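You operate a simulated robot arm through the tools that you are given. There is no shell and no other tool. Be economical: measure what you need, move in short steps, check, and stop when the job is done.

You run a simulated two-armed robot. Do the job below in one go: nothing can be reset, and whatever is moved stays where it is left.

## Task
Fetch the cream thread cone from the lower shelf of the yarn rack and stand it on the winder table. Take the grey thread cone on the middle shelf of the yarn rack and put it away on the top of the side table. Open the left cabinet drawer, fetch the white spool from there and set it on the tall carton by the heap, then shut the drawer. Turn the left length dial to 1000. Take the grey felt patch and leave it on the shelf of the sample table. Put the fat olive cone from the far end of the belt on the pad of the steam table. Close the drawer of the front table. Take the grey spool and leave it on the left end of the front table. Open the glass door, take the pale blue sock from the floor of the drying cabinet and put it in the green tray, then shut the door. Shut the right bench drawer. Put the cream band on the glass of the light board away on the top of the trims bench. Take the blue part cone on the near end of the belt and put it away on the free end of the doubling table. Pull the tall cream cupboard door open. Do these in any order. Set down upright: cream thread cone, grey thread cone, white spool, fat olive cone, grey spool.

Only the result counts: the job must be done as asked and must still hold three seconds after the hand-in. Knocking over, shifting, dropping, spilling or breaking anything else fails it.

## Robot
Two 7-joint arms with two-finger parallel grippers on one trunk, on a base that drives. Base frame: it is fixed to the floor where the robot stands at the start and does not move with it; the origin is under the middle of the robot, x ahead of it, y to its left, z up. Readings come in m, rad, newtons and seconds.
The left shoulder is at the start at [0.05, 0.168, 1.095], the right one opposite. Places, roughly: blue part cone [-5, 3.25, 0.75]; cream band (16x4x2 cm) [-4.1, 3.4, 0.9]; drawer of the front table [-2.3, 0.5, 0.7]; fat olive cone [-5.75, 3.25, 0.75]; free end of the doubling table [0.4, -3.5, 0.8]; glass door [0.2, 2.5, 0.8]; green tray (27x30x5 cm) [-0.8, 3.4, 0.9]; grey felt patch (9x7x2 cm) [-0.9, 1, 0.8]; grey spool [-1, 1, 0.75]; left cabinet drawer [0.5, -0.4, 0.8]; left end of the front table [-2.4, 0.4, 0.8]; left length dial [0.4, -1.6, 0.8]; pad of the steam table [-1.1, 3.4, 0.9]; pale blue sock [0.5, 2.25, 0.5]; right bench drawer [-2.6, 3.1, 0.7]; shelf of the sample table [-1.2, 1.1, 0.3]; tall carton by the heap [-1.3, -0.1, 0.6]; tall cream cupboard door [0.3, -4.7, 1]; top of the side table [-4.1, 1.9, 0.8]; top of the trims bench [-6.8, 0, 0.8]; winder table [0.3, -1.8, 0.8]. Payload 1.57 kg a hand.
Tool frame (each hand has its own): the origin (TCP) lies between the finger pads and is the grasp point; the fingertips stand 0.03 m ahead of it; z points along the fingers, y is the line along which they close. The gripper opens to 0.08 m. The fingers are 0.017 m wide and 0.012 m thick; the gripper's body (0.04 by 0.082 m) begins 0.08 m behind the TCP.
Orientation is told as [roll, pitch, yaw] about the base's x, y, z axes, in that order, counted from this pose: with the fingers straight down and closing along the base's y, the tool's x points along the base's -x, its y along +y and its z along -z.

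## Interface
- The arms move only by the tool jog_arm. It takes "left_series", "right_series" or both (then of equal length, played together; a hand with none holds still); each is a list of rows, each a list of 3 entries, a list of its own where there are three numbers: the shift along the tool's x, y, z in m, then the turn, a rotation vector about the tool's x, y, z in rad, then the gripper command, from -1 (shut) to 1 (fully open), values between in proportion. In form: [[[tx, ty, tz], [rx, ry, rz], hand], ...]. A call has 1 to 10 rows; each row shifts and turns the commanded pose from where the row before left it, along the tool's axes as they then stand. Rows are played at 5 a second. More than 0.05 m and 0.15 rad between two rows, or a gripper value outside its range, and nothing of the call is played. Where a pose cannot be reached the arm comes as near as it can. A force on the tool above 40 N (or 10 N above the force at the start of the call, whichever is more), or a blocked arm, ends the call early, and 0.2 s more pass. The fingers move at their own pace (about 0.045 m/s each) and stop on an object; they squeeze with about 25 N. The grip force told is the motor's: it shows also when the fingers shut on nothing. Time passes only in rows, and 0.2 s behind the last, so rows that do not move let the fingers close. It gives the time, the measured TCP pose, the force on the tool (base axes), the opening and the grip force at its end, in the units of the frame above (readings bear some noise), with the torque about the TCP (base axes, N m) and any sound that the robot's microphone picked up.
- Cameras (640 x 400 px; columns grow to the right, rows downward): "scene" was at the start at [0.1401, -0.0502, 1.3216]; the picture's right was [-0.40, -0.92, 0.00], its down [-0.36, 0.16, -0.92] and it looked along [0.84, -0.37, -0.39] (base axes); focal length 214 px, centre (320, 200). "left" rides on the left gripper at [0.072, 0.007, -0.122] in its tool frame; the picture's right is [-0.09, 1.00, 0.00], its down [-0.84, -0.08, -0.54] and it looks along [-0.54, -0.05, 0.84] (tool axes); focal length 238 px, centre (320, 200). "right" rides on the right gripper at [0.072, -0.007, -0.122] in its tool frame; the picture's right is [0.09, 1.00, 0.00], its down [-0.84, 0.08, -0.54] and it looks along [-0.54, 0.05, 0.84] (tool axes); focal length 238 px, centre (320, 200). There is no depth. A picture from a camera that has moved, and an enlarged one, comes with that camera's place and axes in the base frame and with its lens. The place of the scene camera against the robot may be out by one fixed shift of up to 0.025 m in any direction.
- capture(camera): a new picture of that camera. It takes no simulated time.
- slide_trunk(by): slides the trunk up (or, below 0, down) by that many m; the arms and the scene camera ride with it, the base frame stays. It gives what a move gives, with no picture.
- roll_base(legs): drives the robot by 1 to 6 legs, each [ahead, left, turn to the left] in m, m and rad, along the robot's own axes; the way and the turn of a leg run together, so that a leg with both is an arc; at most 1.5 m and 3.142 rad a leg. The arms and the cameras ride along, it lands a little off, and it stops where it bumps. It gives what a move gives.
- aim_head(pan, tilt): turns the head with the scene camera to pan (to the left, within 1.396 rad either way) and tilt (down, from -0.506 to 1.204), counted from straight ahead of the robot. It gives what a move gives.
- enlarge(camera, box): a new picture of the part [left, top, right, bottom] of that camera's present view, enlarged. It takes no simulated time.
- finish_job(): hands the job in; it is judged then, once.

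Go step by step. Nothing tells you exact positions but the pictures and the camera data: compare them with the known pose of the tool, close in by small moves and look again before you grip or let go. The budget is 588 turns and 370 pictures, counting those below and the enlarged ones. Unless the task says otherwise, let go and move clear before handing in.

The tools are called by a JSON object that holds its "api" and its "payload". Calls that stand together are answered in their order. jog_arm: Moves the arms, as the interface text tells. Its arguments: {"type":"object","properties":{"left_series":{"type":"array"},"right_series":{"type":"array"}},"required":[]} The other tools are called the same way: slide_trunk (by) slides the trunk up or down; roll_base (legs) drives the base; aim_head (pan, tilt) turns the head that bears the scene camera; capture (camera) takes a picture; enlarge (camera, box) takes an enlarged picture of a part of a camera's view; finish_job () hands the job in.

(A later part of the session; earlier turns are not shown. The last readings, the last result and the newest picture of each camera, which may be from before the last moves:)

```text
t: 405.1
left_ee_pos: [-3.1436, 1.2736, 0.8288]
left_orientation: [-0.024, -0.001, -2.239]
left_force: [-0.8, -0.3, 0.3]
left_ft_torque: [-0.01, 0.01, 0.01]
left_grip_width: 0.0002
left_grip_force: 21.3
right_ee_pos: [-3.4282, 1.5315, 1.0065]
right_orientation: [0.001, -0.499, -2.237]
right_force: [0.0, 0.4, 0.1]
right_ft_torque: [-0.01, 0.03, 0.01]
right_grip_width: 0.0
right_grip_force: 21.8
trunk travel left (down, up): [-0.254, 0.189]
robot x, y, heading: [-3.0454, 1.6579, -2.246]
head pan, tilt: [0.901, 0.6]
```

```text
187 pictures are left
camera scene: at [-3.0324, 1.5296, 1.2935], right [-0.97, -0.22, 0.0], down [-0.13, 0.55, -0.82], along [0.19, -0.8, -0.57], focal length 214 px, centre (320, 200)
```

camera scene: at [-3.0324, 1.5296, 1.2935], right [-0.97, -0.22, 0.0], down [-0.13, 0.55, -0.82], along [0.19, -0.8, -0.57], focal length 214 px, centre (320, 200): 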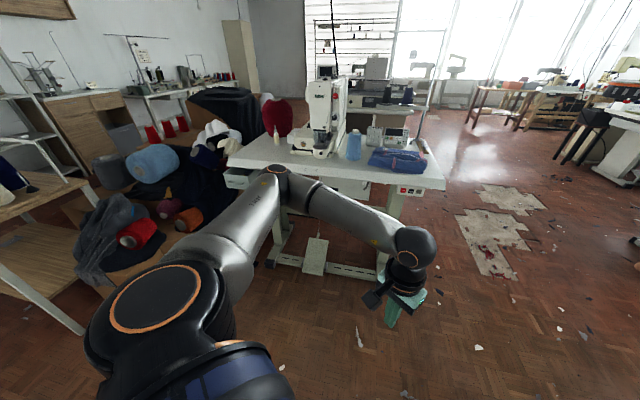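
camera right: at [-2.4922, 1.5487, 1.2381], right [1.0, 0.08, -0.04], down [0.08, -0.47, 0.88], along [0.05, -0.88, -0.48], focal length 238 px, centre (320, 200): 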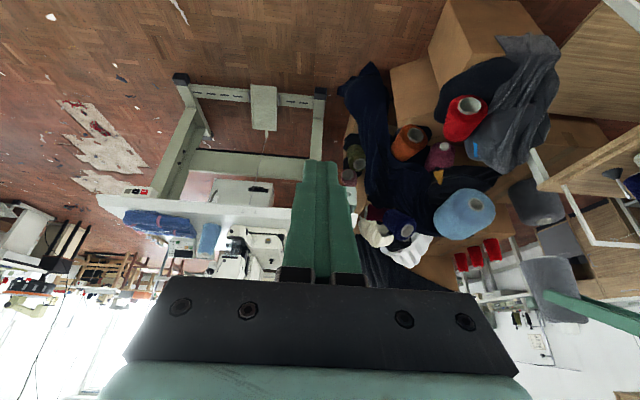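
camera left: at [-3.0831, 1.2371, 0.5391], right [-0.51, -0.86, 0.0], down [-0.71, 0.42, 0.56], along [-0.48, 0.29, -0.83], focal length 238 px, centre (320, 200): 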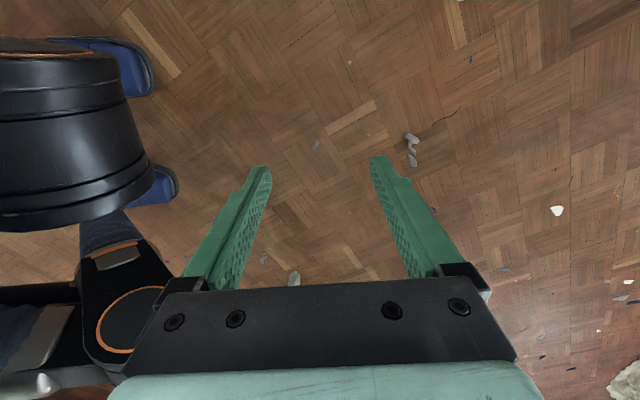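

{"api": "roll_base", "payload": {"legs": [[0, 0, 0.672], [-0.25, 0, 0], [0, 0.59, 0], [0.5, 0, 0]]}}

{"api": "jog_arm", "payload": {"left_series": [[[0, 0, 0], [0, -0.13, 0], -1], [[0, 0, 0], [0, -0.13, 0], -1], [[0, 0, 0], [0, -0.13, 0], -1], [[0, 0, 0], [0, -0.13, 0], -1], [[0, 0, 0], [0, 0, 0], -1]]}}

{"api": "aim_head", "payload": {"pan": 0.3, "tilt": 0.7}}

{"api": "capture", "payload": {"camera": "scene"}}

{"api": "capture", "payload": {"camera": "left"}}

```text
t: 414.2
left_ee_pos: [-2.2961, 1.0368, 0.828]
left_orientation: [-0.024, -0.001, -1.57]
left_force: [0.2, -0.4, 0.5]
left_ft_torque: [0.0, 0.0, 0.0]
left_grip_width: 0.0001
left_grip_force: 21.4
right_ee_pos: [-2.6795, 1.062, 1.0068]
right_orientation: [-0.002, -0.499, -1.568]
right_force: [-0.7, -0.4, -0.5]
right_ft_torque: [0.0, 0.0, 0.0]
right_grip_width: 0.0
right_grip_force: 21.3
trunk travel left (down, up): [-0.254, 0.189]
robot x, y, heading: [-2.458, 1.3995, -1.577]
head pan, tilt: [0.901, 0.6]
```

```text
t: 415.4
left_ee_pos: [-2.2971, 1.0365, 0.8276]
left_orientation: [-0.027, -0.522, -1.557]
left_force: [0.4, -0.9, 0.7]
left_ft_torque: [0.03, -0.01, -0.01]
left_grip_width: 0.0001
left_grip_force: 20.9
right_ee_pos: [-2.6792, 1.0628, 1.0073]
right_orientation: [0.0, -0.502, -1.569]
right_force: [-0.7, -0.4, -0.4]
right_ft_torque: [0.02, 0.0, -0.03]
right_grip_width: 0.0
right_grip_force: 21.2
trunk travel left (down, up): [-0.254, 0.189]
robot x, y, heading: [-2.4563, 1.3991, -1.573]
head pan, tilt: [0.901, 0.6]
```

```text
t: 416.4
left_ee_pos: [-2.2966, 1.0368, 0.8274]
left_orientation: [-0.024, -0.52, -1.556]
left_force: [-0.1, 0.1, 0.6]
left_ft_torque: [0.0, -0.03, 0.0]
left_grip_width: 0.0
left_grip_force: 21.8
right_ee_pos: [-2.6802, 1.063, 1.0071]
right_orientation: [0.001, -0.502, -1.569]
right_force: [0.4, 0.0, -0.8]
right_ft_torque: [-0.03, -0.02, -0.01]
right_grip_width: 0.0
right_grip_force: 21.3
trunk travel left (down, up): [-0.254, 0.189]
robot x, y, heading: [-2.4603, 1.3996, -1.576]
head pan, tilt: [0.3, 0.7]
```

```text
186 pictures are left
camera scene: at [-2.4167, 1.2683, 1.285], right [-0.96, -0.29, 0.0], down [-0.19, 0.62, -0.77], along [0.22, -0.73, -0.64], focal length 214 px, centre (320, 200)
```

scene: 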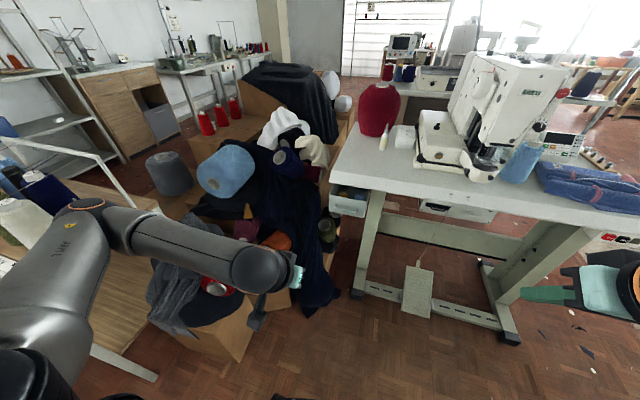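

```text
185 pictures are left
camera left: at [-2.2893, 1.1595, 0.8984], right [1.0, -0.08, 0.02], down [-0.06, -0.46, 0.89], along [-0.06, -0.89, -0.46], focal length 238 px, centre (320, 200)
```

left: 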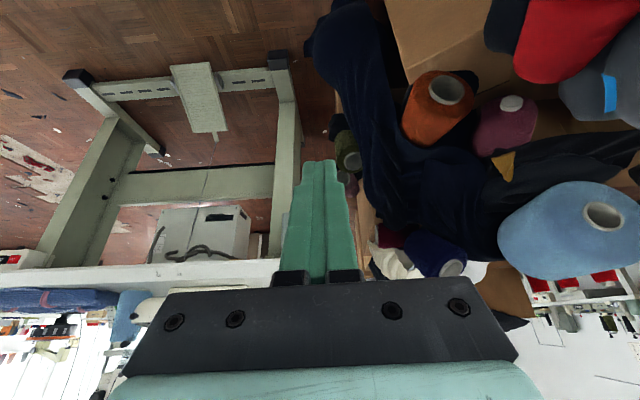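

{"api": "jog_arm", "payload": {"left_series": [[[-0.0434, 0, 0.0248], [0, 0, 0], -1], [[-0.0434, 0, 0.0248], [0, 0, 0], -1], [[-0.0434, 0, 0.0248], [0, 0, 0], -1], [[0, 0, 0], [0, 0, 0], -1]]}}

{"api": "slide_trunk", "payload": {"by": -0.108}}

{"api": "roll_base", "payload": {"legs": [[0.2, -0.052, 0]]}}

{"api": "capture", "payload": {"camera": "left"}}

{"api": "capture", "payload": {"camera": "scene"}}

```text
t: 417.4
left_ee_pos: [-2.2973, 0.8865, 0.8282]
left_orientation: [-0.026, -0.52, -1.559]
left_force: [0.3, -0.1, -0.8]
left_ft_torque: [-0.01, 0.0, -0.02]
left_grip_width: 0.0002
left_grip_force: 21.2
right_ee_pos: [-2.6789, 1.063, 1.0066]
right_orientation: [-0.001, -0.5, -1.566]
right_force: [-0.8, 0.2, -0.1]
right_ft_torque: [-0.02, -0.01, 0.03]
right_grip_width: 0.0
right_grip_force: 21.1
trunk travel left (down, up): [-0.254, 0.189]
robot x, y, heading: [-2.4594, 1.401, -1.577]
head pan, tilt: [0.3, 0.7]
```

```text
t: 418.8
left_ee_pos: [-2.2959, 0.8857, 0.7198]
left_orientation: [-0.028, -0.523, -1.556]
left_force: [0.5, 0.0, 0.8]
left_ft_torque: [-0.01, 0.02, -0.01]
left_grip_width: 0.0
left_grip_force: 20.9
right_ee_pos: [-2.6776, 1.062, 0.8982]
right_orientation: [-0.001, -0.501, -1.566]
right_force: [1.2, -0.9, -0.1]
right_ft_torque: [0.03, 0.0, -0.02]
right_grip_width: 0.0
right_grip_force: 21.6
trunk travel left (down, up): [-0.146, 0.297]
robot x, y, heading: [-2.4568, 1.4023, -1.576]
head pan, tilt: [0.3, 0.7]
```

```text
t: 420.4
left_ee_pos: [-2.3484, 0.6877, 0.7198]
left_orientation: [-0.024, -0.519, -1.557]
left_force: [0.5, -0.5, 0.0]
left_ft_torque: [0.03, 0.0, 0.02]
left_grip_width: 0.0002
left_grip_force: 20.5
right_ee_pos: [-2.7325, 0.8627, 0.898]
right_orientation: [0.002, -0.5, -1.566]
right_force: [-0.8, 0.3, -0.1]
right_ft_torque: [-0.01, -0.02, 0.02]
right_grip_width: 0.0004
right_grip_force: 21.5
trunk travel left (down, up): [-0.146, 0.297]
robot x, y, heading: [-2.5104, 1.2056, -1.576]
head pan, tilt: [0.3, 0.7]
```

```text
184 pictures are left
camera left: at [-2.3413, 0.8107, 0.7906], right [1.0, -0.08, 0.02], down [-0.06, -0.46, 0.89], along [-0.06, -0.89, -0.46], focal length 238 px, centre (320, 200)
```

left: 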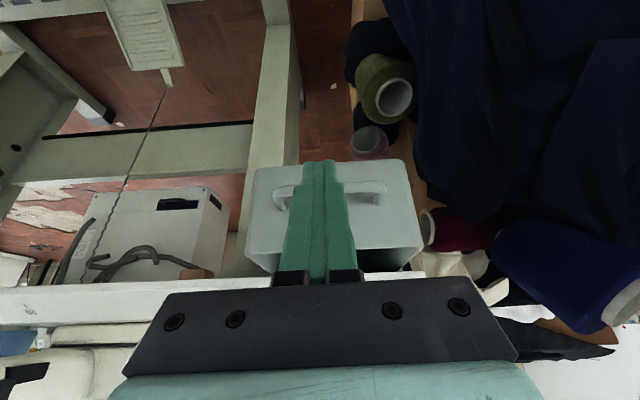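

```text
183 pictures are left
camera scene: at [-2.4696, 1.0698, 1.1769], right [-0.96, -0.29, 0.0], down [-0.19, 0.62, -0.76], along [0.22, -0.73, -0.64], focal length 214 px, centre (320, 200)
```

scene: 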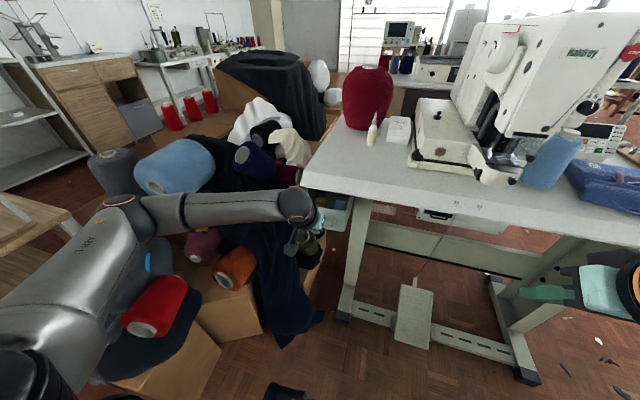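

{"api": "roll_base", "payload": {"legs": [[0.06, 0, 0]]}}

{"api": "capture", "payload": {"camera": "left"}}

```text
t: 421.4
left_ee_pos: [-2.3492, 0.6277, 0.7195]
left_orientation: [-0.026, -0.521, -1.559]
left_force: [-0.1, -0.2, -0.1]
left_ft_torque: [0.02, 0.02, 0.01]
left_grip_width: 0.0
left_grip_force: 21.3
right_ee_pos: [-2.7324, 0.8044, 0.8977]
right_orientation: [0.001, -0.501, -1.567]
right_force: [0.0, 0.5, -0.3]
right_ft_torque: [0.0, -0.02, 0.01]
right_grip_width: 0.0
right_grip_force: 21.8
trunk travel left (down, up): [-0.146, 0.297]
robot x, y, heading: [-2.5055, 1.1453, -1.571]
head pan, tilt: [0.3, 0.7]
```

```text
182 pictures are left
camera left: at [-2.342, 0.7507, 0.7902], right [1.0, -0.08, 0.02], down [-0.06, -0.46, 0.89], along [-0.06, -0.89, -0.46], focal length 238 px, centre (320, 200)
```

left: 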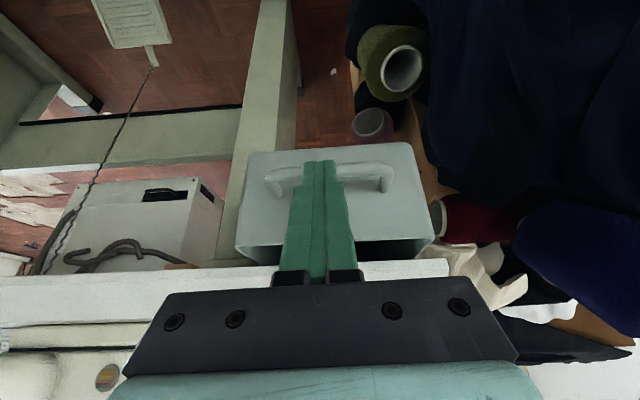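

{"api": "roll_base", "payload": {"legs": [[0.05, 0, 0]]}}

{"api": "capture", "payload": {"camera": "left"}}

```text
t: 422.3
left_ee_pos: [-2.3498, 0.579, 0.7213]
left_orientation: [-0.025, -0.523, -1.557]
left_force: [1.9, -0.5, 11.9]
left_ft_torque: [-0.16, -0.17, 0.02]
left_grip_width: 0.0002
left_grip_force: 20.9
right_ee_pos: [-2.7336, 0.7566, 0.8992]
right_orientation: [0.002, -0.501, -1.567]
right_force: [0.3, 0.1, -0.3]
right_ft_torque: [-0.03, -0.03, 0.01]
right_grip_width: 0.0002
right_grip_force: 21.6
trunk travel left (down, up): [-0.146, 0.297]
robot x, y, heading: [-2.5129, 1.0955, -1.577]
head pan, tilt: [0.3, 0.7]
```

```text
181 pictures are left
camera left: at [-2.3424, 0.7018, 0.7916], right [1.0, -0.08, 0.02], down [-0.06, -0.45, 0.89], along [-0.06, -0.89, -0.46], focal length 238 px, centre (320, 200)
```

left: 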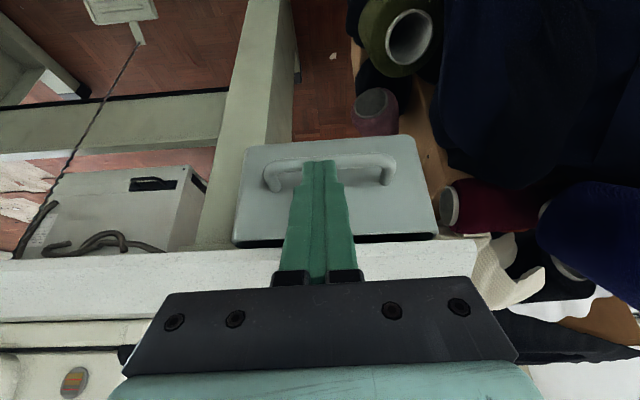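

{"api": "roll_base", "payload": {"legs": [[0.03, 0, 0]]}}

{"api": "capture", "payload": {"camera": "left"}}

```text
t: 423.1
left_ee_pos: [-2.3502, 0.5489, 0.7198]
left_orientation: [-0.026, -0.521, -1.558]
left_force: [-0.1, -0.4, 1.0]
left_ft_torque: [-0.03, 0.03, -0.01]
left_grip_width: 0.0001
left_grip_force: 21.1
right_ee_pos: [-2.732, 0.7255, 0.8989]
right_orientation: [0.0, -0.499, -1.567]
right_force: [-0.3, 0.2, 0.0]
right_ft_torque: [-0.02, 0.01, -0.01]
right_grip_width: 0.0
right_grip_force: 21.4
trunk travel left (down, up): [-0.146, 0.297]
robot x, y, heading: [-2.5115, 1.0669, -1.58]
head pan, tilt: [0.3, 0.7]
```

```text
180 pictures are left
camera left: at [-2.3425, 0.6719, 0.7906], right [1.0, -0.08, 0.02], down [-0.06, -0.46, 0.89], along [-0.06, -0.89, -0.46], focal length 238 px, centre (320, 200)
```

left: 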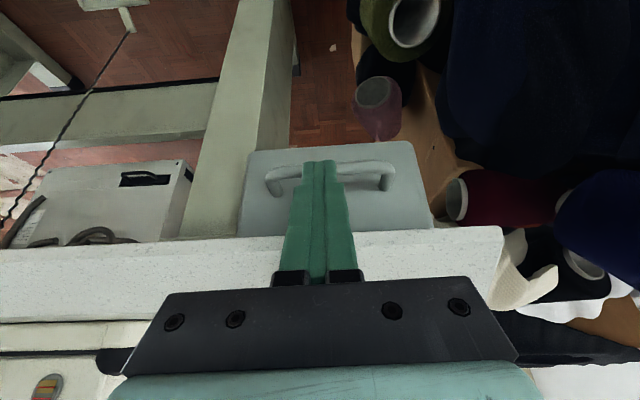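

{"api": "roll_base", "payload": {"legs": [[0.018, 0, 0]]}}

{"api": "capture", "payload": {"camera": "left"}}

```text
t: 423.9
left_ee_pos: [-2.3503, 0.5412, 0.723]
left_orientation: [-0.025, -0.511, -1.558]
left_force: [1.9, 7.8, 6.2]
left_ft_torque: [0.11, -0.06, 0.05]
left_grip_width: 0.0
left_grip_force: 21.2
right_ee_pos: [-2.7319, 0.713, 0.899]
right_orientation: [0.001, -0.501, -1.566]
right_force: [-0.4, 0.2, 0.4]
right_ft_torque: [-0.01, 0.03, 0.01]
right_grip_width: 0.0002
right_grip_force: 21.4
trunk travel left (down, up): [-0.146, 0.297]
robot x, y, heading: [-2.5083, 1.0537, -1.571]
head pan, tilt: [0.3, 0.7]
stopped in leg 1: the force on the tool passed its limit (the readings are from after the stop); the commanded pose is now the measured one
```

```text
179 pictures are left
camera left: at [-2.3429, 0.664, 0.7935], right [1.0, -0.08, 0.02], down [-0.06, -0.46, 0.88], along [-0.06, -0.88, -0.47], focal length 238 px, centre (320, 200)
```

left: 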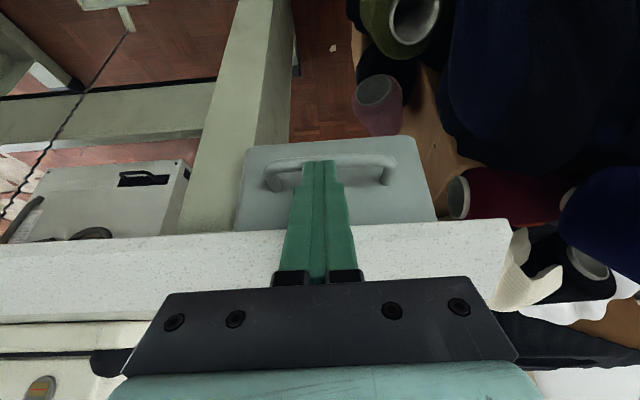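

{"api": "roll_base", "payload": {"legs": [[-0.12, 0, 0]]}}

{"api": "slide_trunk", "payload": {"by": -0.1}}

{"api": "capture", "payload": {"camera": "left"}}

```text
t: 425.2
left_ee_pos: [-2.3494, 0.6609, 0.7206]
left_orientation: [-0.025, -0.509, -1.561]
left_force: [0.7, -0.6, 0.2]
left_ft_torque: [0.02, 0.0, 0.04]
left_grip_width: 0.0
left_grip_force: 21.4
right_ee_pos: [-2.7325, 0.8331, 0.8981]
right_orientation: [-0.001, -0.501, -1.567]
right_force: [-0.1, 0.7, 0.5]
right_ft_torque: [-0.01, -0.02, 0.02]
right_grip_width: 0.0002
right_grip_force: 21.4
trunk travel left (down, up): [-0.146, 0.297]
robot x, y, heading: [-2.507, 1.174, -1.58]
head pan, tilt: [0.3, 0.7]
```

```text
t: 426.5
left_ee_pos: [-2.3509, 0.6606, 0.6207]
left_orientation: [-0.025, -0.508, -1.56]
left_force: [-0.4, 0.0, -0.6]
left_ft_torque: [0.03, -0.01, 0.01]
left_grip_width: 0.0001
left_grip_force: 21.5
right_ee_pos: [-2.732, 0.8322, 0.7987]
right_orientation: [-0.001, -0.501, -1.566]
right_force: [0.6, -0.9, 0.0]
right_ft_torque: [0.0, 0.0, 0.0]
right_grip_width: 0.0
right_grip_force: 21.5
trunk travel left (down, up): [-0.046, 0.397]
robot x, y, heading: [-2.5106, 1.172, -1.577]
head pan, tilt: [0.3, 0.7]
```

```text
178 pictures are left
camera left: at [-2.3425, 0.7825, 0.6926], right [1.0, -0.08, 0.02], down [-0.06, -0.47, 0.88], along [-0.06, -0.88, -0.47], focal length 238 px, centre (320, 200)
```

left: 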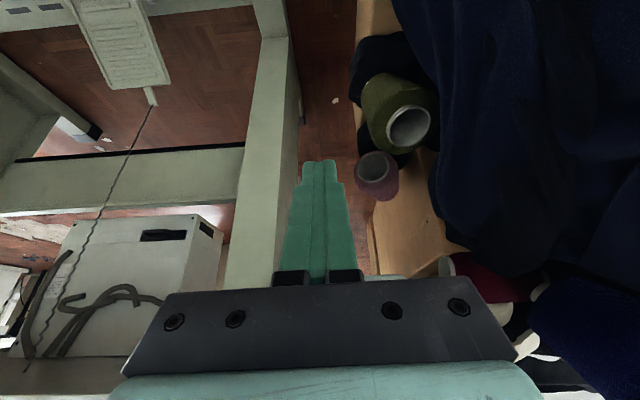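

{"api": "slide_trunk", "payload": {"by": 0.05}}

{"api": "enlarge", "payload": {"camera": "scene", "box": [220, 150, 420, 290]}}

{"api": "enlarge", "payload": {"camera": "left", "box": [160, 140, 480, 290]}}

```text
t: 427.4
left_ee_pos: [-2.3488, 0.6613, 0.6694]
left_orientation: [-0.025, -0.511, -1.559]
left_force: [-0.2, -0.1, 0.3]
left_ft_torque: [-0.03, -0.03, 0.0]
left_grip_width: 0.0
left_grip_force: 21.2
right_ee_pos: [-2.7316, 0.8323, 0.8478]
right_orientation: [0.0, -0.499, -1.567]
right_force: [-0.3, -0.7, 0.2]
right_ft_torque: [0.01, -0.02, 0.0]
right_grip_width: 0.0001
right_grip_force: 21.4
trunk travel left (down, up): [-0.096, 0.347]
robot x, y, heading: [-2.5129, 1.1725, -1.579]
head pan, tilt: [0.3, 0.7]
```

```text
2.86 times, centred on (320, 220) of scene
camera zoom: at [-2.4698, 1.0385, 1.1269], right [-0.96, -0.29, 0.0], down [-0.19, 0.62, -0.76], along [0.22, -0.73, -0.64], focal length 613 px, centre (320, 143)
```

zoom: 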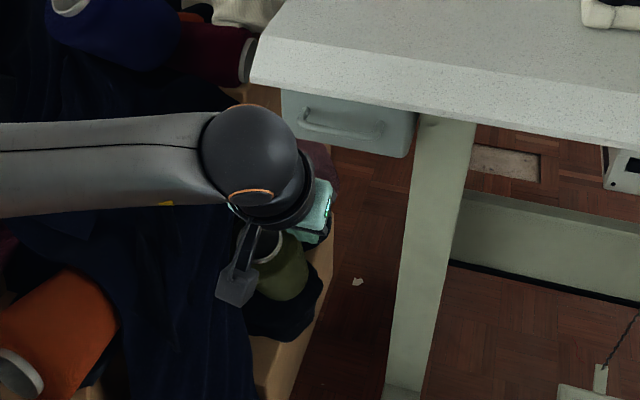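

```text
2.00 times, centred on (320, 215) of left
camera zoom: at [-2.3425, 0.7824, 0.7425], right [1.0, -0.08, 0.02], down [-0.06, -0.47, 0.88], along [-0.06, -0.88, -0.47], focal length 477 px, centre (320, 170)
```

zoom: 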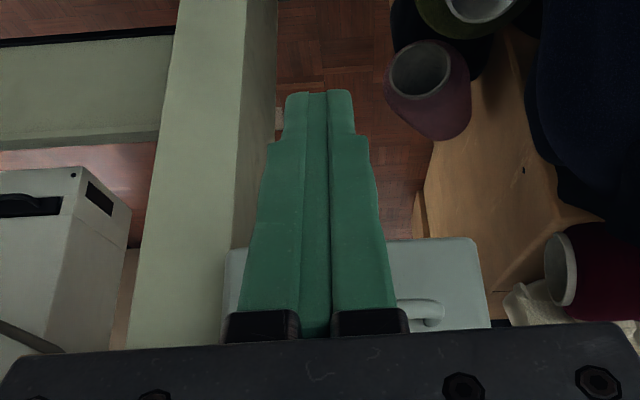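

{"api": "slide_trunk", "payload": {"by": 0.02}}

{"api": "roll_base", "payload": {"legs": [[0.1, 0, 0], [0.04, 0, 0]]}}

{"api": "enlarge", "payload": {"camera": "scene", "box": [220, 150, 420, 290]}}

```text
t: 428.1
left_ee_pos: [-2.3502, 0.6605, 0.6907]
left_orientation: [-0.025, -0.51, -1.56]
left_force: [0.1, 0.1, -0.3]
left_ft_torque: [0.0, 0.01, -0.02]
left_grip_width: 0.0
left_grip_force: 20.8
right_ee_pos: [-2.7315, 0.8333, 0.8683]
right_orientation: [-0.001, -0.499, -1.567]
right_force: [-0.1, -0.5, 0.3]
right_ft_torque: [-0.03, 0.01, 0.0]
right_grip_width: 0.0004
right_grip_force: 21.4
trunk travel left (down, up): [-0.116, 0.327]
robot x, y, heading: [-2.5105, 1.1743, -1.58]
head pan, tilt: [0.3, 0.7]
```

```text
t: 429.8
left_ee_pos: [-2.3518, 0.5368, 0.6802]
left_orientation: [-0.021, -0.468, -1.572]
left_force: [0.2, 0.4, -0.3]
left_ft_torque: [0.01, -0.01, -0.01]
left_grip_width: 0.0001
left_grip_force: 21.3
right_ee_pos: [-2.7317, 0.696, 0.8683]
right_orientation: [-0.001, -0.5, -1.565]
right_force: [0.5, -0.3, -0.4]
right_ft_torque: [0.0, 0.03, 0.03]
right_grip_width: 0.0002
right_grip_force: 21.6
trunk travel left (down, up): [-0.116, 0.327]
robot x, y, heading: [-2.5084, 1.0407, -1.576]
head pan, tilt: [0.3, 0.7]
stopped in leg 2: the force on the tool passed its limit (the readings are from after the stop); the commanded pose is now the measured one
```

```text
2.86 times, centred on (320, 220) of scene
camera zoom: at [-2.4703, 0.9024, 1.147], right [-0.96, -0.29, 0.0], down [-0.19, 0.62, -0.77], along [0.22, -0.73, -0.64], focal length 613 px, centre (320, 143)
```

zoom: 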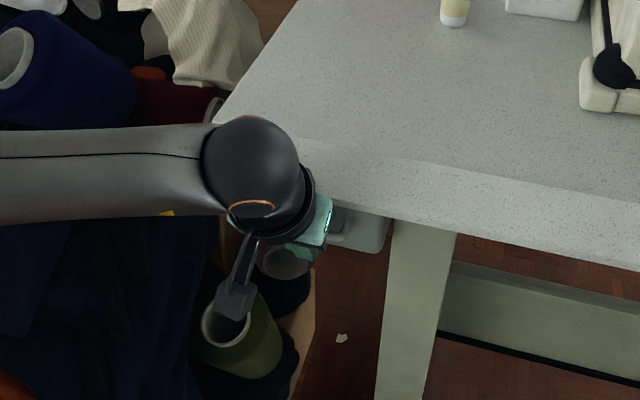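

{"api": "roll_base", "payload": {"legs": [[-0.1, 0, 0], [0, 0.06, 0], [-0.7, 0, 0]]}}

{"api": "slide_trunk", "payload": {"by": 0.25}}

{"api": "roll_base", "payload": {"legs": [[0, 0, -1.57], [0, 0, -1.57]]}}

{"api": "aim_head", "payload": {"pan": 0.0, "tilt": 0.5}}

{"api": "capture", "payload": {"camera": "scene"}}

```text
t: 435.0
left_ee_pos: [-2.2888, 1.3364, 0.6792]
left_orientation: [-0.019, -0.47, -1.573]
left_force: [0.4, 0.6, 0.6]
left_ft_torque: [0.0, 0.0, -0.02]
left_grip_width: 0.0
left_grip_force: 21.6
right_ee_pos: [-2.6684, 1.4984, 0.8691]
right_orientation: [0.0, -0.499, -1.567]
right_force: [-0.1, 0.4, -0.7]
right_ft_torque: [0.03, 0.02, 0.0]
right_grip_width: 0.0
right_grip_force: 20.9
trunk travel left (down, up): [-0.116, 0.327]
robot x, y, heading: [-2.4461, 1.8401, -1.577]
head pan, tilt: [0.3, 0.7]
```

```text
t: 437.6
left_ee_pos: [-2.2898, 1.3371, 0.9304]
left_orientation: [-0.019, -0.47, -1.573]
left_force: [0.4, 0.6, -1.5]
left_ft_torque: [-0.02, 0.0, 0.0]
left_grip_width: 0.0
left_grip_force: 21.8
right_ee_pos: [-2.6679, 1.4975, 1.1189]
right_orientation: [0.0, -0.5, -1.568]
right_force: [0.3, 0.5, -0.5]
right_ft_torque: [0.03, -0.02, 0.0]
right_grip_width: 0.0003
right_grip_force: 21.0
trunk travel left (down, up): [-0.366, 0.077]
robot x, y, heading: [-2.4483, 1.8327, -1.579]
head pan, tilt: [0.3, 0.7]
```

```text
t: 445.6
left_ee_pos: [-2.6046, 2.3379, 0.9295]
left_orientation: [-0.02, -0.469, 1.571]
left_force: [-0.3, -0.8, 0.3]
left_ft_torque: [0.0, 0.02, 0.04]
left_grip_width: 0.0
left_grip_force: 21.5
right_ee_pos: [-2.2242, 2.1784, 1.1186]
right_orientation: [-0.001, -0.499, 1.575]
right_force: [0.3, 0.2, 0.0]
right_ft_torque: [0.0, -0.02, 0.0]
right_grip_width: 0.0001
right_grip_force: 21.5
trunk travel left (down, up): [-0.366, 0.077]
robot x, y, heading: [-2.4477, 1.8385, 1.562]
head pan, tilt: [0.3, 0.7]
```

```text
t: 446.4
left_ee_pos: [-2.6039, 2.3368, 0.93]
left_orientation: [-0.019, -0.471, 1.57]
left_force: [-0.4, 0.2, -0.9]
left_ft_torque: [-0.01, 0.0, -0.01]
left_grip_width: 0.0
left_grip_force: 21.0
right_ee_pos: [-2.2251, 2.1775, 1.1185]
right_orientation: [0.0, -0.499, 1.575]
right_force: [-0.7, 0.3, -0.1]
right_ft_torque: [-0.03, 0.03, -0.03]
right_grip_width: 0.0
right_grip_force: 20.8
trunk travel left (down, up): [-0.366, 0.077]
robot x, y, heading: [-2.447, 1.8389, 1.573]
head pan, tilt: [0.0, 0.499]
```

```text
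174 pictures are left
camera scene: at [-2.4312, 1.9556, 1.4146], right [1.0, 0.0, 0.0], down [0.0, -0.48, -0.88], along [0.0, 0.88, -0.48], focal length 214 px, centre (320, 200)
```

scene: 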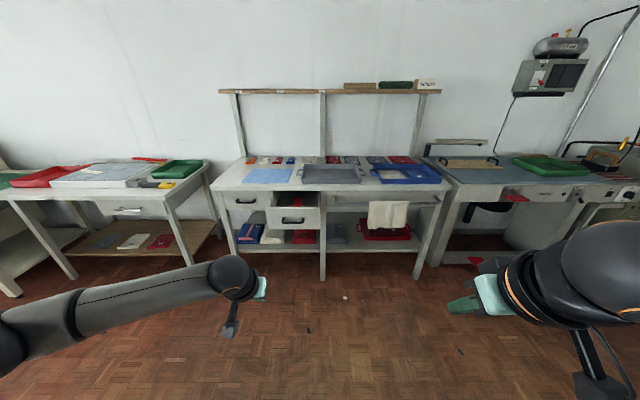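

{"api": "slide_trunk", "payload": {"by": -0.205}}

{"api": "roll_base", "payload": {"legs": [[0.5, 0, 0]]}}

{"api": "capture", "payload": {"camera": "left"}}

{"api": "capture", "payload": {"camera": "scene"}}

```text
t: 448.6
left_ee_pos: [-2.6033, 2.3373, 0.7253]
left_orientation: [-0.019, -0.47, 1.57]
left_force: [-0.2, -0.6, 0.0]
left_ft_torque: [0.01, -0.02, -0.01]
left_grip_width: 0.0002
left_grip_force: 21.1
right_ee_pos: [-2.225, 2.1793, 0.9141]
right_orientation: [0.001, -0.498, 1.575]
right_force: [-0.7, -1.1, -1.1]
right_ft_torque: [0.01, -0.01, -0.01]
right_grip_width: 0.0
right_grip_force: 22.0
trunk travel left (down, up): [-0.161, 0.282]
robot x, y, heading: [-2.4465, 1.8359, 1.564]
head pan, tilt: [0.0, 0.499]
```

```text
t: 451.6
left_ee_pos: [-2.6023, 2.8395, 0.7253]
left_orientation: [-0.018, -0.468, 1.57]
left_force: [-0.2, 0.3, 0.3]
left_ft_torque: [-0.02, 0.0, -0.02]
left_grip_width: 0.0
left_grip_force: 21.3
right_ee_pos: [-2.2224, 2.6794, 0.9125]
right_orientation: [-0.001, -0.499, 1.577]
right_force: [0.2, 0.0, 0.3]
right_ft_torque: [0.01, 0.0, -0.01]
right_grip_width: 0.0
right_grip_force: 21.0
trunk travel left (down, up): [-0.161, 0.282]
robot x, y, heading: [-2.4422, 2.3394, 1.566]
head pan, tilt: [0.0, 0.499]
```

```text
173 pictures are left
camera left: at [-2.612, 2.7196, 0.8022], right [-1.0, 0.09, 0.02], down [0.07, 0.5, 0.86], along [0.07, 0.86, -0.5], focal length 238 px, centre (320, 200)
```

left: 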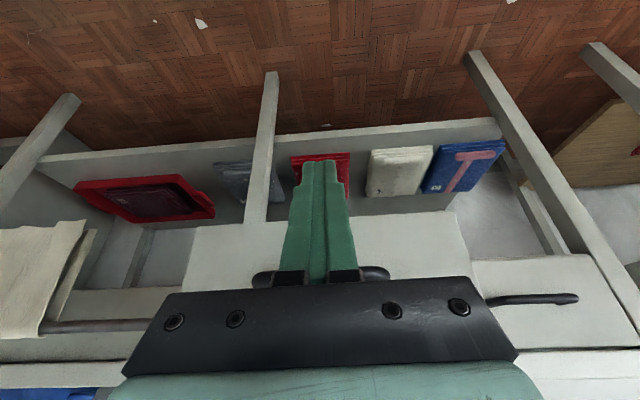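

```text
172 pictures are left
camera scene: at [-2.429, 2.4571, 1.2097], right [1.0, 0.0, 0.0], down [0.0, -0.48, -0.88], along [0.0, 0.88, -0.48], focal length 214 px, centre (320, 200)
```

scene: 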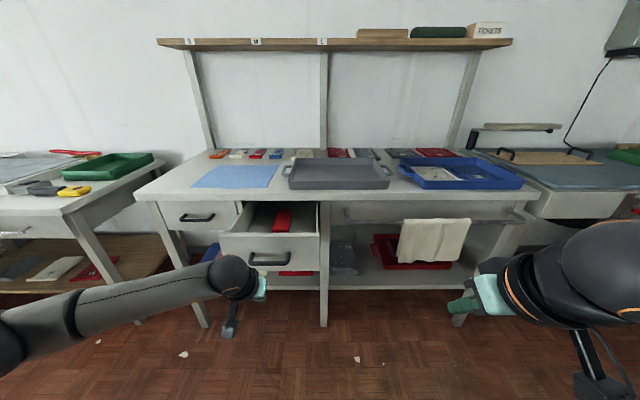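

{"api": "roll_base", "payload": {"legs": [[0.24, 0, 0]]}}

{"api": "capture", "payload": {"camera": "scene"}}

```text
t: 453.4
left_ee_pos: [-2.5997, 3.08, 0.7239]
left_orientation: [-0.02, -0.47, 1.57]
left_force: [1.2, -0.1, 0.3]
left_ft_torque: [0.0, 0.0, -0.01]
left_grip_width: 0.0
left_grip_force: 21.5
right_ee_pos: [-2.2208, 2.9199, 0.9143]
right_orientation: [-0.001, -0.499, 1.575]
right_force: [-0.2, -0.4, -0.2]
right_ft_torque: [-0.01, 0.0, -0.02]
right_grip_width: 0.0
right_grip_force: 21.4
trunk travel left (down, up): [-0.161, 0.282]
robot x, y, heading: [-2.4464, 2.5783, 1.564]
head pan, tilt: [0.0, 0.499]
```

```text
171 pictures are left
camera scene: at [-2.4279, 2.6976, 1.2096], right [1.0, 0.0, 0.0], down [0.0, -0.48, -0.88], along [0.0, 0.88, -0.48], focal length 214 px, centre (320, 200)
```

scene: 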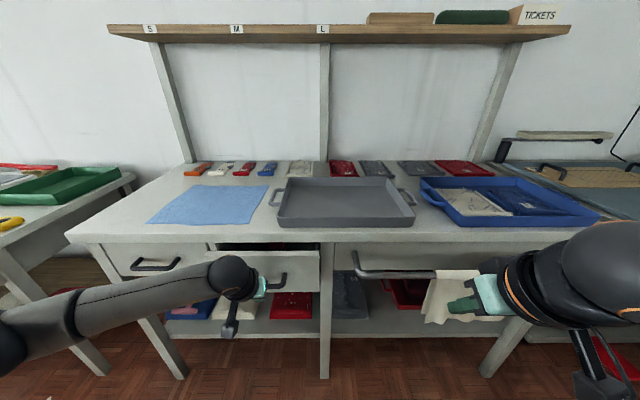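

{"api": "roll_base", "payload": {"legs": [[0.06, 0, 0]]}}

{"api": "capture", "payload": {"camera": "scene"}}

```text
t: 454.3
left_ee_pos: [-2.6004, 3.1401, 0.725]
left_orientation: [-0.018, -0.47, 1.567]
left_force: [0.2, -0.3, 0.0]
left_ft_torque: [0.02, 0.0, 0.01]
left_grip_width: 0.0
left_grip_force: 21.6
right_ee_pos: [-2.2219, 2.9817, 0.913]
right_orientation: [0.0, -0.499, 1.574]
right_force: [-0.1, -0.5, 0.3]
right_ft_torque: [-0.04, 0.0, 0.01]
right_grip_width: 0.0
right_grip_force: 21.6
trunk travel left (down, up): [-0.161, 0.282]
robot x, y, heading: [-2.4421, 2.638, 1.567]
head pan, tilt: [0.0, 0.499]
```

```text
170 pictures are left
camera scene: at [-2.4275, 2.7575, 1.2096], right [1.0, -0.01, 0.0], down [0.0, -0.48, -0.88], along [0.0, 0.88, -0.48], focal length 214 px, centre (320, 200)
```

scene: 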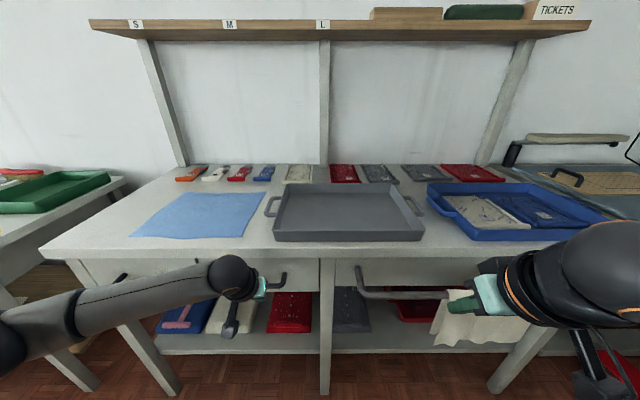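

{"api": "roll_base", "payload": {"legs": [[0.03, 0, 0]]}}

{"api": "capture", "payload": {"camera": "left"}}

```text
t: 455.2
left_ee_pos: [-2.5989, 3.1493, 0.7192]
left_orientation: [-0.015, -0.443, 1.559]
left_force: [-0.1, 0.2, 0.5]
left_ft_torque: [-0.02, 0.01, -0.01]
left_grip_width: 0.0
left_grip_force: 21.7
right_ee_pos: [-2.2213, 2.9976, 0.9133]
right_orientation: [-0.001, -0.502, 1.576]
right_force: [0.4, 0.4, 0.7]
right_ft_torque: [-0.02, 0.05, 0.0]
right_grip_width: 0.0001
right_grip_force: 20.8
trunk travel left (down, up): [-0.161, 0.282]
robot x, y, heading: [-2.4439, 2.6598, 1.563]
head pan, tilt: [0.0, 0.499]
stopped in leg 1: the force on the tool passed its limit (the readings are from after the stop); the commanded pose is now the measured one
```

```text
169 pictures are left
camera left: at [-2.6094, 3.0318, 0.7994], right [-0.99, 0.1, 0.03], down [0.08, 0.52, 0.85], along [0.07, 0.85, -0.53], focal length 238 px, centre (320, 200)
```

left: 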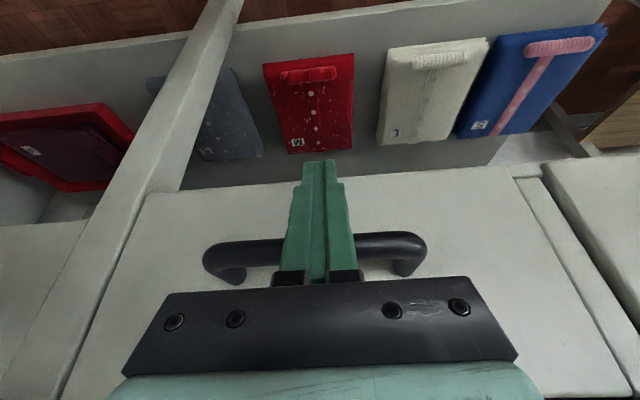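

{"api": "roll_base", "payload": {"legs": [[-0.2, 0, 0], [0, 1.4, 0]]}}

{"api": "slide_trunk", "payload": {"by": 0.2}}

{"api": "capture", "payload": {"camera": "scene"}}

```text
t: 463.4
left_ee_pos: [-3.9953, 2.9565, 0.7199]
left_orientation: [-0.017, -0.444, 1.557]
left_force: [-0.6, 0.2, 0.6]
left_ft_torque: [-0.03, -0.02, -0.04]
left_grip_width: 0.0
left_grip_force: 21.6
right_ee_pos: [-3.6179, 2.8047, 0.9131]
right_orientation: [-0.003, -0.501, 1.575]
right_force: [-0.6, -0.7, -0.7]
right_ft_torque: [-0.01, -0.02, 0.0]
right_grip_width: 0.0002
right_grip_force: 21.1
trunk travel left (down, up): [-0.161, 0.282]
robot x, y, heading: [-3.8411, 2.462, 1.568]
head pan, tilt: [0.0, 0.499]
```

```text
t: 465.5
left_ee_pos: [-3.9956, 2.9561, 0.9188]
left_orientation: [-0.016, -0.443, 1.558]
left_force: [0.5, -0.7, -0.4]
left_ft_torque: [0.01, 0.03, -0.03]
left_grip_width: 0.0
left_grip_force: 21.5
right_ee_pos: [-3.6185, 2.8055, 1.1133]
right_orientation: [-0.002, -0.503, 1.574]
right_force: [-0.1, 0.7, 0.6]
right_ft_torque: [-0.04, -0.01, -0.03]
right_grip_width: 0.0
right_grip_force: 21.6
trunk travel left (down, up): [-0.361, 0.082]
robot x, y, heading: [-3.842, 2.4623, 1.566]
head pan, tilt: [0.0, 0.499]
```

```text
168 pictures are left
camera scene: at [-3.825, 2.5827, 1.4096], right [1.0, -0.01, 0.0], down [0.0, -0.48, -0.88], along [0.01, 0.88, -0.48], focal length 214 px, centre (320, 200)
```

scene: 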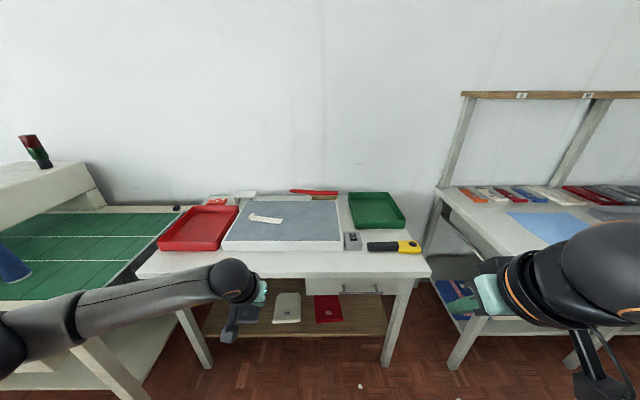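

{"api": "enlarge", "payload": {"camera": "scene", "box": [150, 180, 440, 290]}}

{"api": "capture", "payload": {"camera": "left"}}

```text
2.21 times, centred on (295, 235) of scene
camera zoom: at [-3.825, 2.5827, 1.4096], right [1.0, -0.01, 0.0], down [0.0, -0.48, -0.88], along [0.01, 0.88, -0.48], focal length 473 px, centre (375, 123)
```

zoom: 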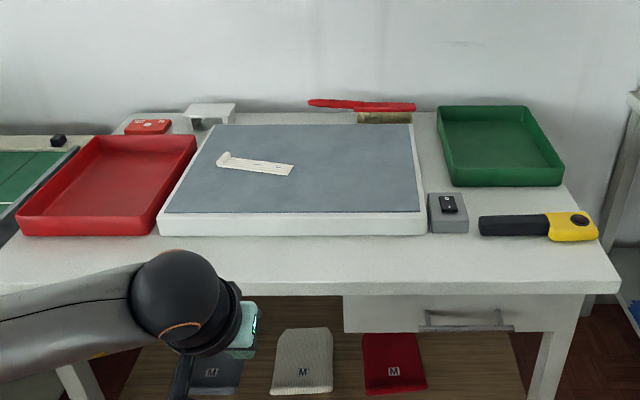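

```text
166 pictures are left
camera left: at [-4.0065, 2.8389, 0.9993], right [-0.99, 0.1, 0.03], down [0.08, 0.52, 0.85], along [0.07, 0.85, -0.53], focal length 238 px, centre (320, 200)
```

left: 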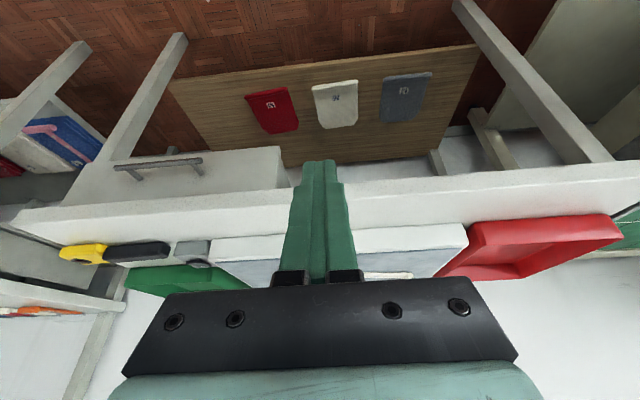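

{"api": "slide_trunk", "payload": {"by": 0.07}}

{"api": "roll_base", "payload": {"legs": [[0.3, 0.137, 0]]}}

{"api": "jog_arm", "payload": {"left_series": [[[-0.045, 0, 0.0215], [0, 0, 0], 0], [[-0.045, 0, 0.0215], [0, 0, 0], 0], [[0, 0, 0], [0, 0, 0], 0]]}}

{"api": "capture", "payload": {"camera": "left"}}

```text
t: 466.6
left_ee_pos: [-3.9955, 2.9567, 0.9888]
left_orientation: [-0.015, -0.442, 1.556]
left_force: [-0.1, -0.7, 0.6]
left_ft_torque: [-0.01, 0.02, 0.03]
left_grip_width: 0.0
left_grip_force: 21.2
right_ee_pos: [-3.6187, 2.8033, 1.1829]
right_orientation: [0.002, -0.498, 1.575]
right_force: [0.0, 0.8, 0.3]
right_ft_torque: [-0.03, -0.01, 0.0]
right_grip_width: 0.0
right_grip_force: 21.4
trunk travel left (down, up): [-0.431, 0.012]
robot x, y, heading: [-3.8432, 2.4644, 1.569]
head pan, tilt: [0.0, 0.499]
```

```text
t: 468.8
left_ee_pos: [-4.1277, 3.2586, 0.988]
left_orientation: [-0.017, -0.443, 1.551]
left_force: [-0.3, 0.1, -0.3]
left_ft_torque: [-0.02, -0.03, 0.01]
left_grip_width: 0.0
left_grip_force: 21.2
right_ee_pos: [-3.7514, 3.1058, 1.1838]
right_orientation: [-0.001, -0.499, 1.57]
right_force: [-0.4, -0.4, -0.4]
right_ft_torque: [0.02, -0.01, 0.01]
right_grip_width: 0.0002
right_grip_force: 21.3
trunk travel left (down, up): [-0.431, 0.012]
robot x, y, heading: [-3.9782, 2.7627, 1.561]
head pan, tilt: [0.0, 0.499]
```

```text
t: 469.6
left_ee_pos: [-4.1259, 3.3597, 0.9898]
left_orientation: [-0.016, -0.444, 1.553]
left_force: [-0.8, -0.4, 0.5]
left_ft_torque: [0.01, 0.02, 0.01]
left_grip_width: 0.0401
left_grip_force: 0.1
right_ee_pos: [-3.7525, 3.1045, 1.1833]
right_orientation: [-0.002, -0.499, 1.57]
right_force: [-0.1, 0.3, 0.4]
right_ft_torque: [-0.03, 0.01, 0.01]
right_grip_width: 0.0002
right_grip_force: 21.4
trunk travel left (down, up): [-0.431, 0.012]
robot x, y, heading: [-3.9766, 2.7617, 1.563]
head pan, tilt: [0.0, 0.499]
```

```text
165 pictures are left
camera left: at [-4.1368, 3.2419, 1.0697], right [-0.99, 0.11, 0.03], down [0.08, 0.52, 0.85], along [0.08, 0.85, -0.53], focal length 238 px, centre (320, 200)
```

left: 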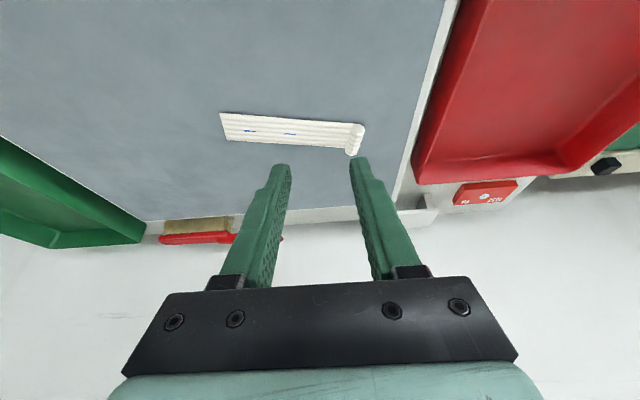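

{"api": "jog_arm", "payload": {"left_series": [[[-0.0134, 0.0098, 0.0341], [0, 0, 0], 0], [[-0.0134, 0.0098, 0.0341], [0, 0, 0], 0], [[-0.0134, 0.0098, 0.0341], [0, 0, 0], 0], [[0, 0, 0], [0, 0, 0], 0]]}}

{"api": "capture", "payload": {"camera": "left"}}

```text
t: 470.6
left_ee_pos: [-4.1514, 3.4398, 0.9128]
left_orientation: [-0.017, -0.443, 1.551]
left_force: [0.2, -0.4, -0.1]
left_ft_torque: [0.0, -0.05, 0.0]
left_grip_width: 0.0398
left_grip_force: 0.1
right_ee_pos: [-3.7516, 3.1042, 1.1846]
right_orientation: [-0.001, -0.501, 1.571]
right_force: [-0.1, 0.4, 0.5]
right_ft_torque: [0.0, 0.03, 0.02]
right_grip_width: 0.0
right_grip_force: 21.2
trunk travel left (down, up): [-0.431, 0.012]
robot x, y, heading: [-3.9794, 2.7653, 1.557]
head pan, tilt: [0.0, 0.499]
```

```text
164 pictures are left
camera left: at [-4.1626, 3.3226, 0.9929], right [-0.99, 0.11, 0.03], down [0.08, 0.52, 0.85], along [0.08, 0.85, -0.53], focal length 238 px, centre (320, 200)
```

left: 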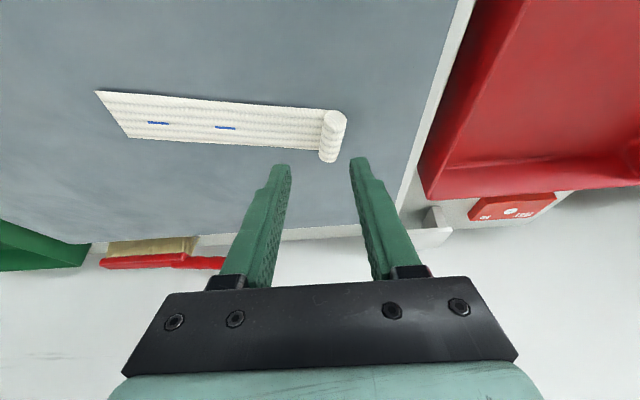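

{"api": "jog_arm", "payload": {"left_series": [[[0.0022, 0.0055, 0.03], [0, 0, 0], 0], [[0.001, 0.0055, 0.02], [0, 0, 0], 0], [[0, 0, 0], [0, 0, 0], 0]]}}

{"api": "capture", "payload": {"camera": "left"}}

```text
t: 471.4
left_ee_pos: [-4.1562, 3.455, 0.8849]
left_orientation: [-0.018, -0.461, 1.551]
left_force: [1.6, 1.5, 35.8]
left_ft_torque: [0.24, -0.85, 0.04]
left_grip_width: 0.0416
left_grip_force: 0.7
left hand out of reach, approached as far as the arm can: row 2
right_ee_pos: [-3.7502, 3.1007, 1.1867]
right_orientation: [0.0, -0.504, 1.568]
right_force: [-0.1, -0.4, 0.5]
right_ft_torque: [-0.02, -0.01, 0.01]
right_grip_width: 0.0
right_grip_force: 21.3
trunk travel left (down, up): [-0.431, 0.012]
robot x, y, heading: [-3.9764, 2.7657, 1.559]
head pan, tilt: [0.0, 0.499]
```

```text
163 pictures are left
camera left: at [-4.1681, 3.3367, 0.9631], right [-0.99, 0.11, 0.02], down [0.08, 0.51, 0.86], along [0.08, 0.86, -0.51], focal length 238 px, centre (320, 200)
```

left: 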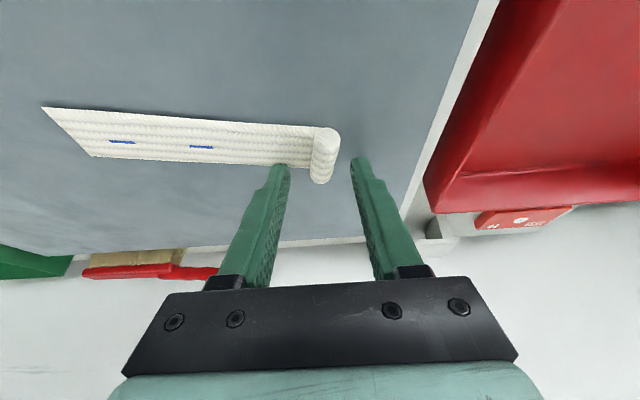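

{"api": "jog_arm", "payload": {"left_series": [[[0.0155, 0.001, -0.014], [0, 0, 0], 0], [[0, 0, 0], [0, 0, 0], 0]]}}

{"api": "capture", "payload": {"camera": "left"}}

```text
t: 472.0
left_ee_pos: [-4.1606, 3.4332, 0.8853]
left_orientation: [-0.014, -0.452, 1.554]
left_force: [-1.2, 6.5, 21.0]
left_ft_torque: [0.28, -0.39, 0.23]
left_grip_width: 0.0385
left_grip_force: 0.0
right_ee_pos: [-3.7501, 3.1036, 1.1847]
right_orientation: [-0.001, -0.503, 1.569]
right_force: [0.0, -0.9, 0.0]
right_ft_torque: [0.02, -0.01, 0.03]
right_grip_width: 0.0
right_grip_force: 21.7
trunk travel left (down, up): [-0.431, 0.012]
robot x, y, heading: [-3.9772, 2.7662, 1.563]
head pan, tilt: [0.0, 0.499]
```

```text
162 pictures are left
camera left: at [-4.1723, 3.3159, 0.9648], right [-0.99, 0.11, 0.03], down [0.08, 0.51, 0.85], along [0.08, 0.85, -0.52], focal length 238 px, centre (320, 200)
```

left: 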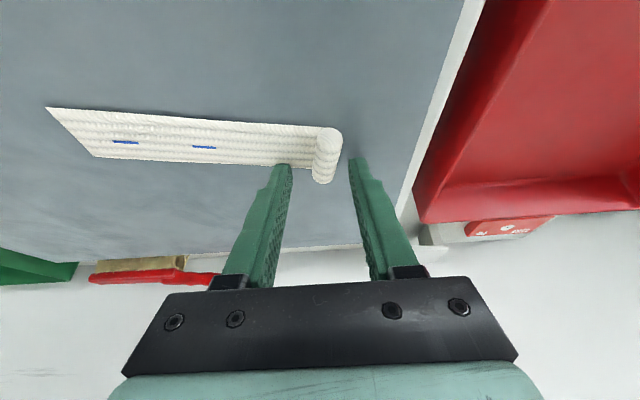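

{"api": "jog_arm", "payload": {"left_series": [[[0.002, 0, -0.004], [0, 0, 0], -1], [[0, 0, 0], [0, 0, 0], -1], [[0, 0, 0], [0, 0, 0], -1], [[0, 0, 0], [0, 0, 0], -1]]}}

{"api": "jog_arm", "payload": {"left_series": [[[-0.0215, 0, -0.045], [0, 0, 0], -1], [[-0.0215, 0, -0.045], [0, 0, 0], -1], [[0, 0, 0], [0, 0, 0], -1]]}}

{"api": "capture", "payload": {"camera": "left"}}

```text
t: 473.0
left_ee_pos: [-4.1637, 3.4278, 0.8859]
left_orientation: [-0.012, -0.444, 1.552]
left_force: [-7.4, -2.0, 18.6]
left_ft_torque: [0.13, -0.06, -0.03]
left_grip_width: 0.0175
left_grip_force: 25.0
right_ee_pos: [-3.7521, 3.1035, 1.1837]
right_orientation: [-0.002, -0.503, 1.57]
right_force: [-0.6, -0.5, 0.4]
right_ft_torque: [0.02, -0.01, -0.04]
right_grip_width: 0.0002
right_grip_force: 20.9
trunk travel left (down, up): [-0.431, 0.012]
robot x, y, heading: [-3.9749, 2.7666, 1.561]
head pan, tilt: [0.0, 0.499]
```

```text
t: 473.8
left_ee_pos: [-4.1614, 3.4276, 0.9831]
left_orientation: [-0.016, -0.442, 1.552]
left_force: [-0.5, -0.3, -0.2]
left_ft_torque: [0.02, 0.04, -0.04]
left_grip_width: 0.0147
left_grip_force: 25.1
right_ee_pos: [-3.7519, 3.1053, 1.1839]
right_orientation: [-0.003, -0.5, 1.568]
right_force: [0.6, 0.7, -0.3]
right_ft_torque: [0.01, -0.02, 0.04]
right_grip_width: 0.0001
right_grip_force: 21.3
trunk travel left (down, up): [-0.431, 0.012]
robot x, y, heading: [-3.9729, 2.7659, 1.562]
head pan, tilt: [0.0, 0.499]
```

```text
161 pictures are left
camera left: at [-4.1732, 3.3116, 1.0627], right [-0.99, 0.11, 0.03], down [0.08, 0.52, 0.85], along [0.08, 0.85, -0.53], focal length 238 px, centre (320, 200)
```

left: 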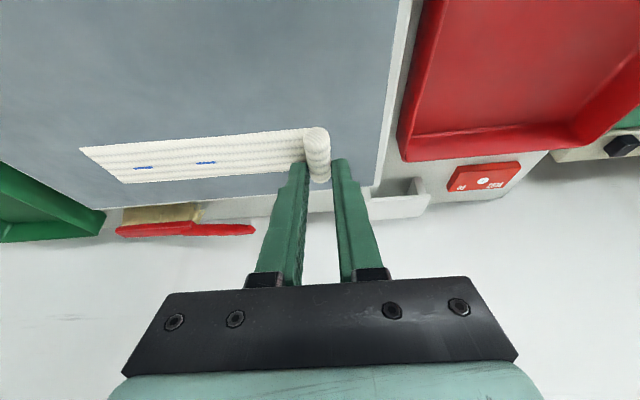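

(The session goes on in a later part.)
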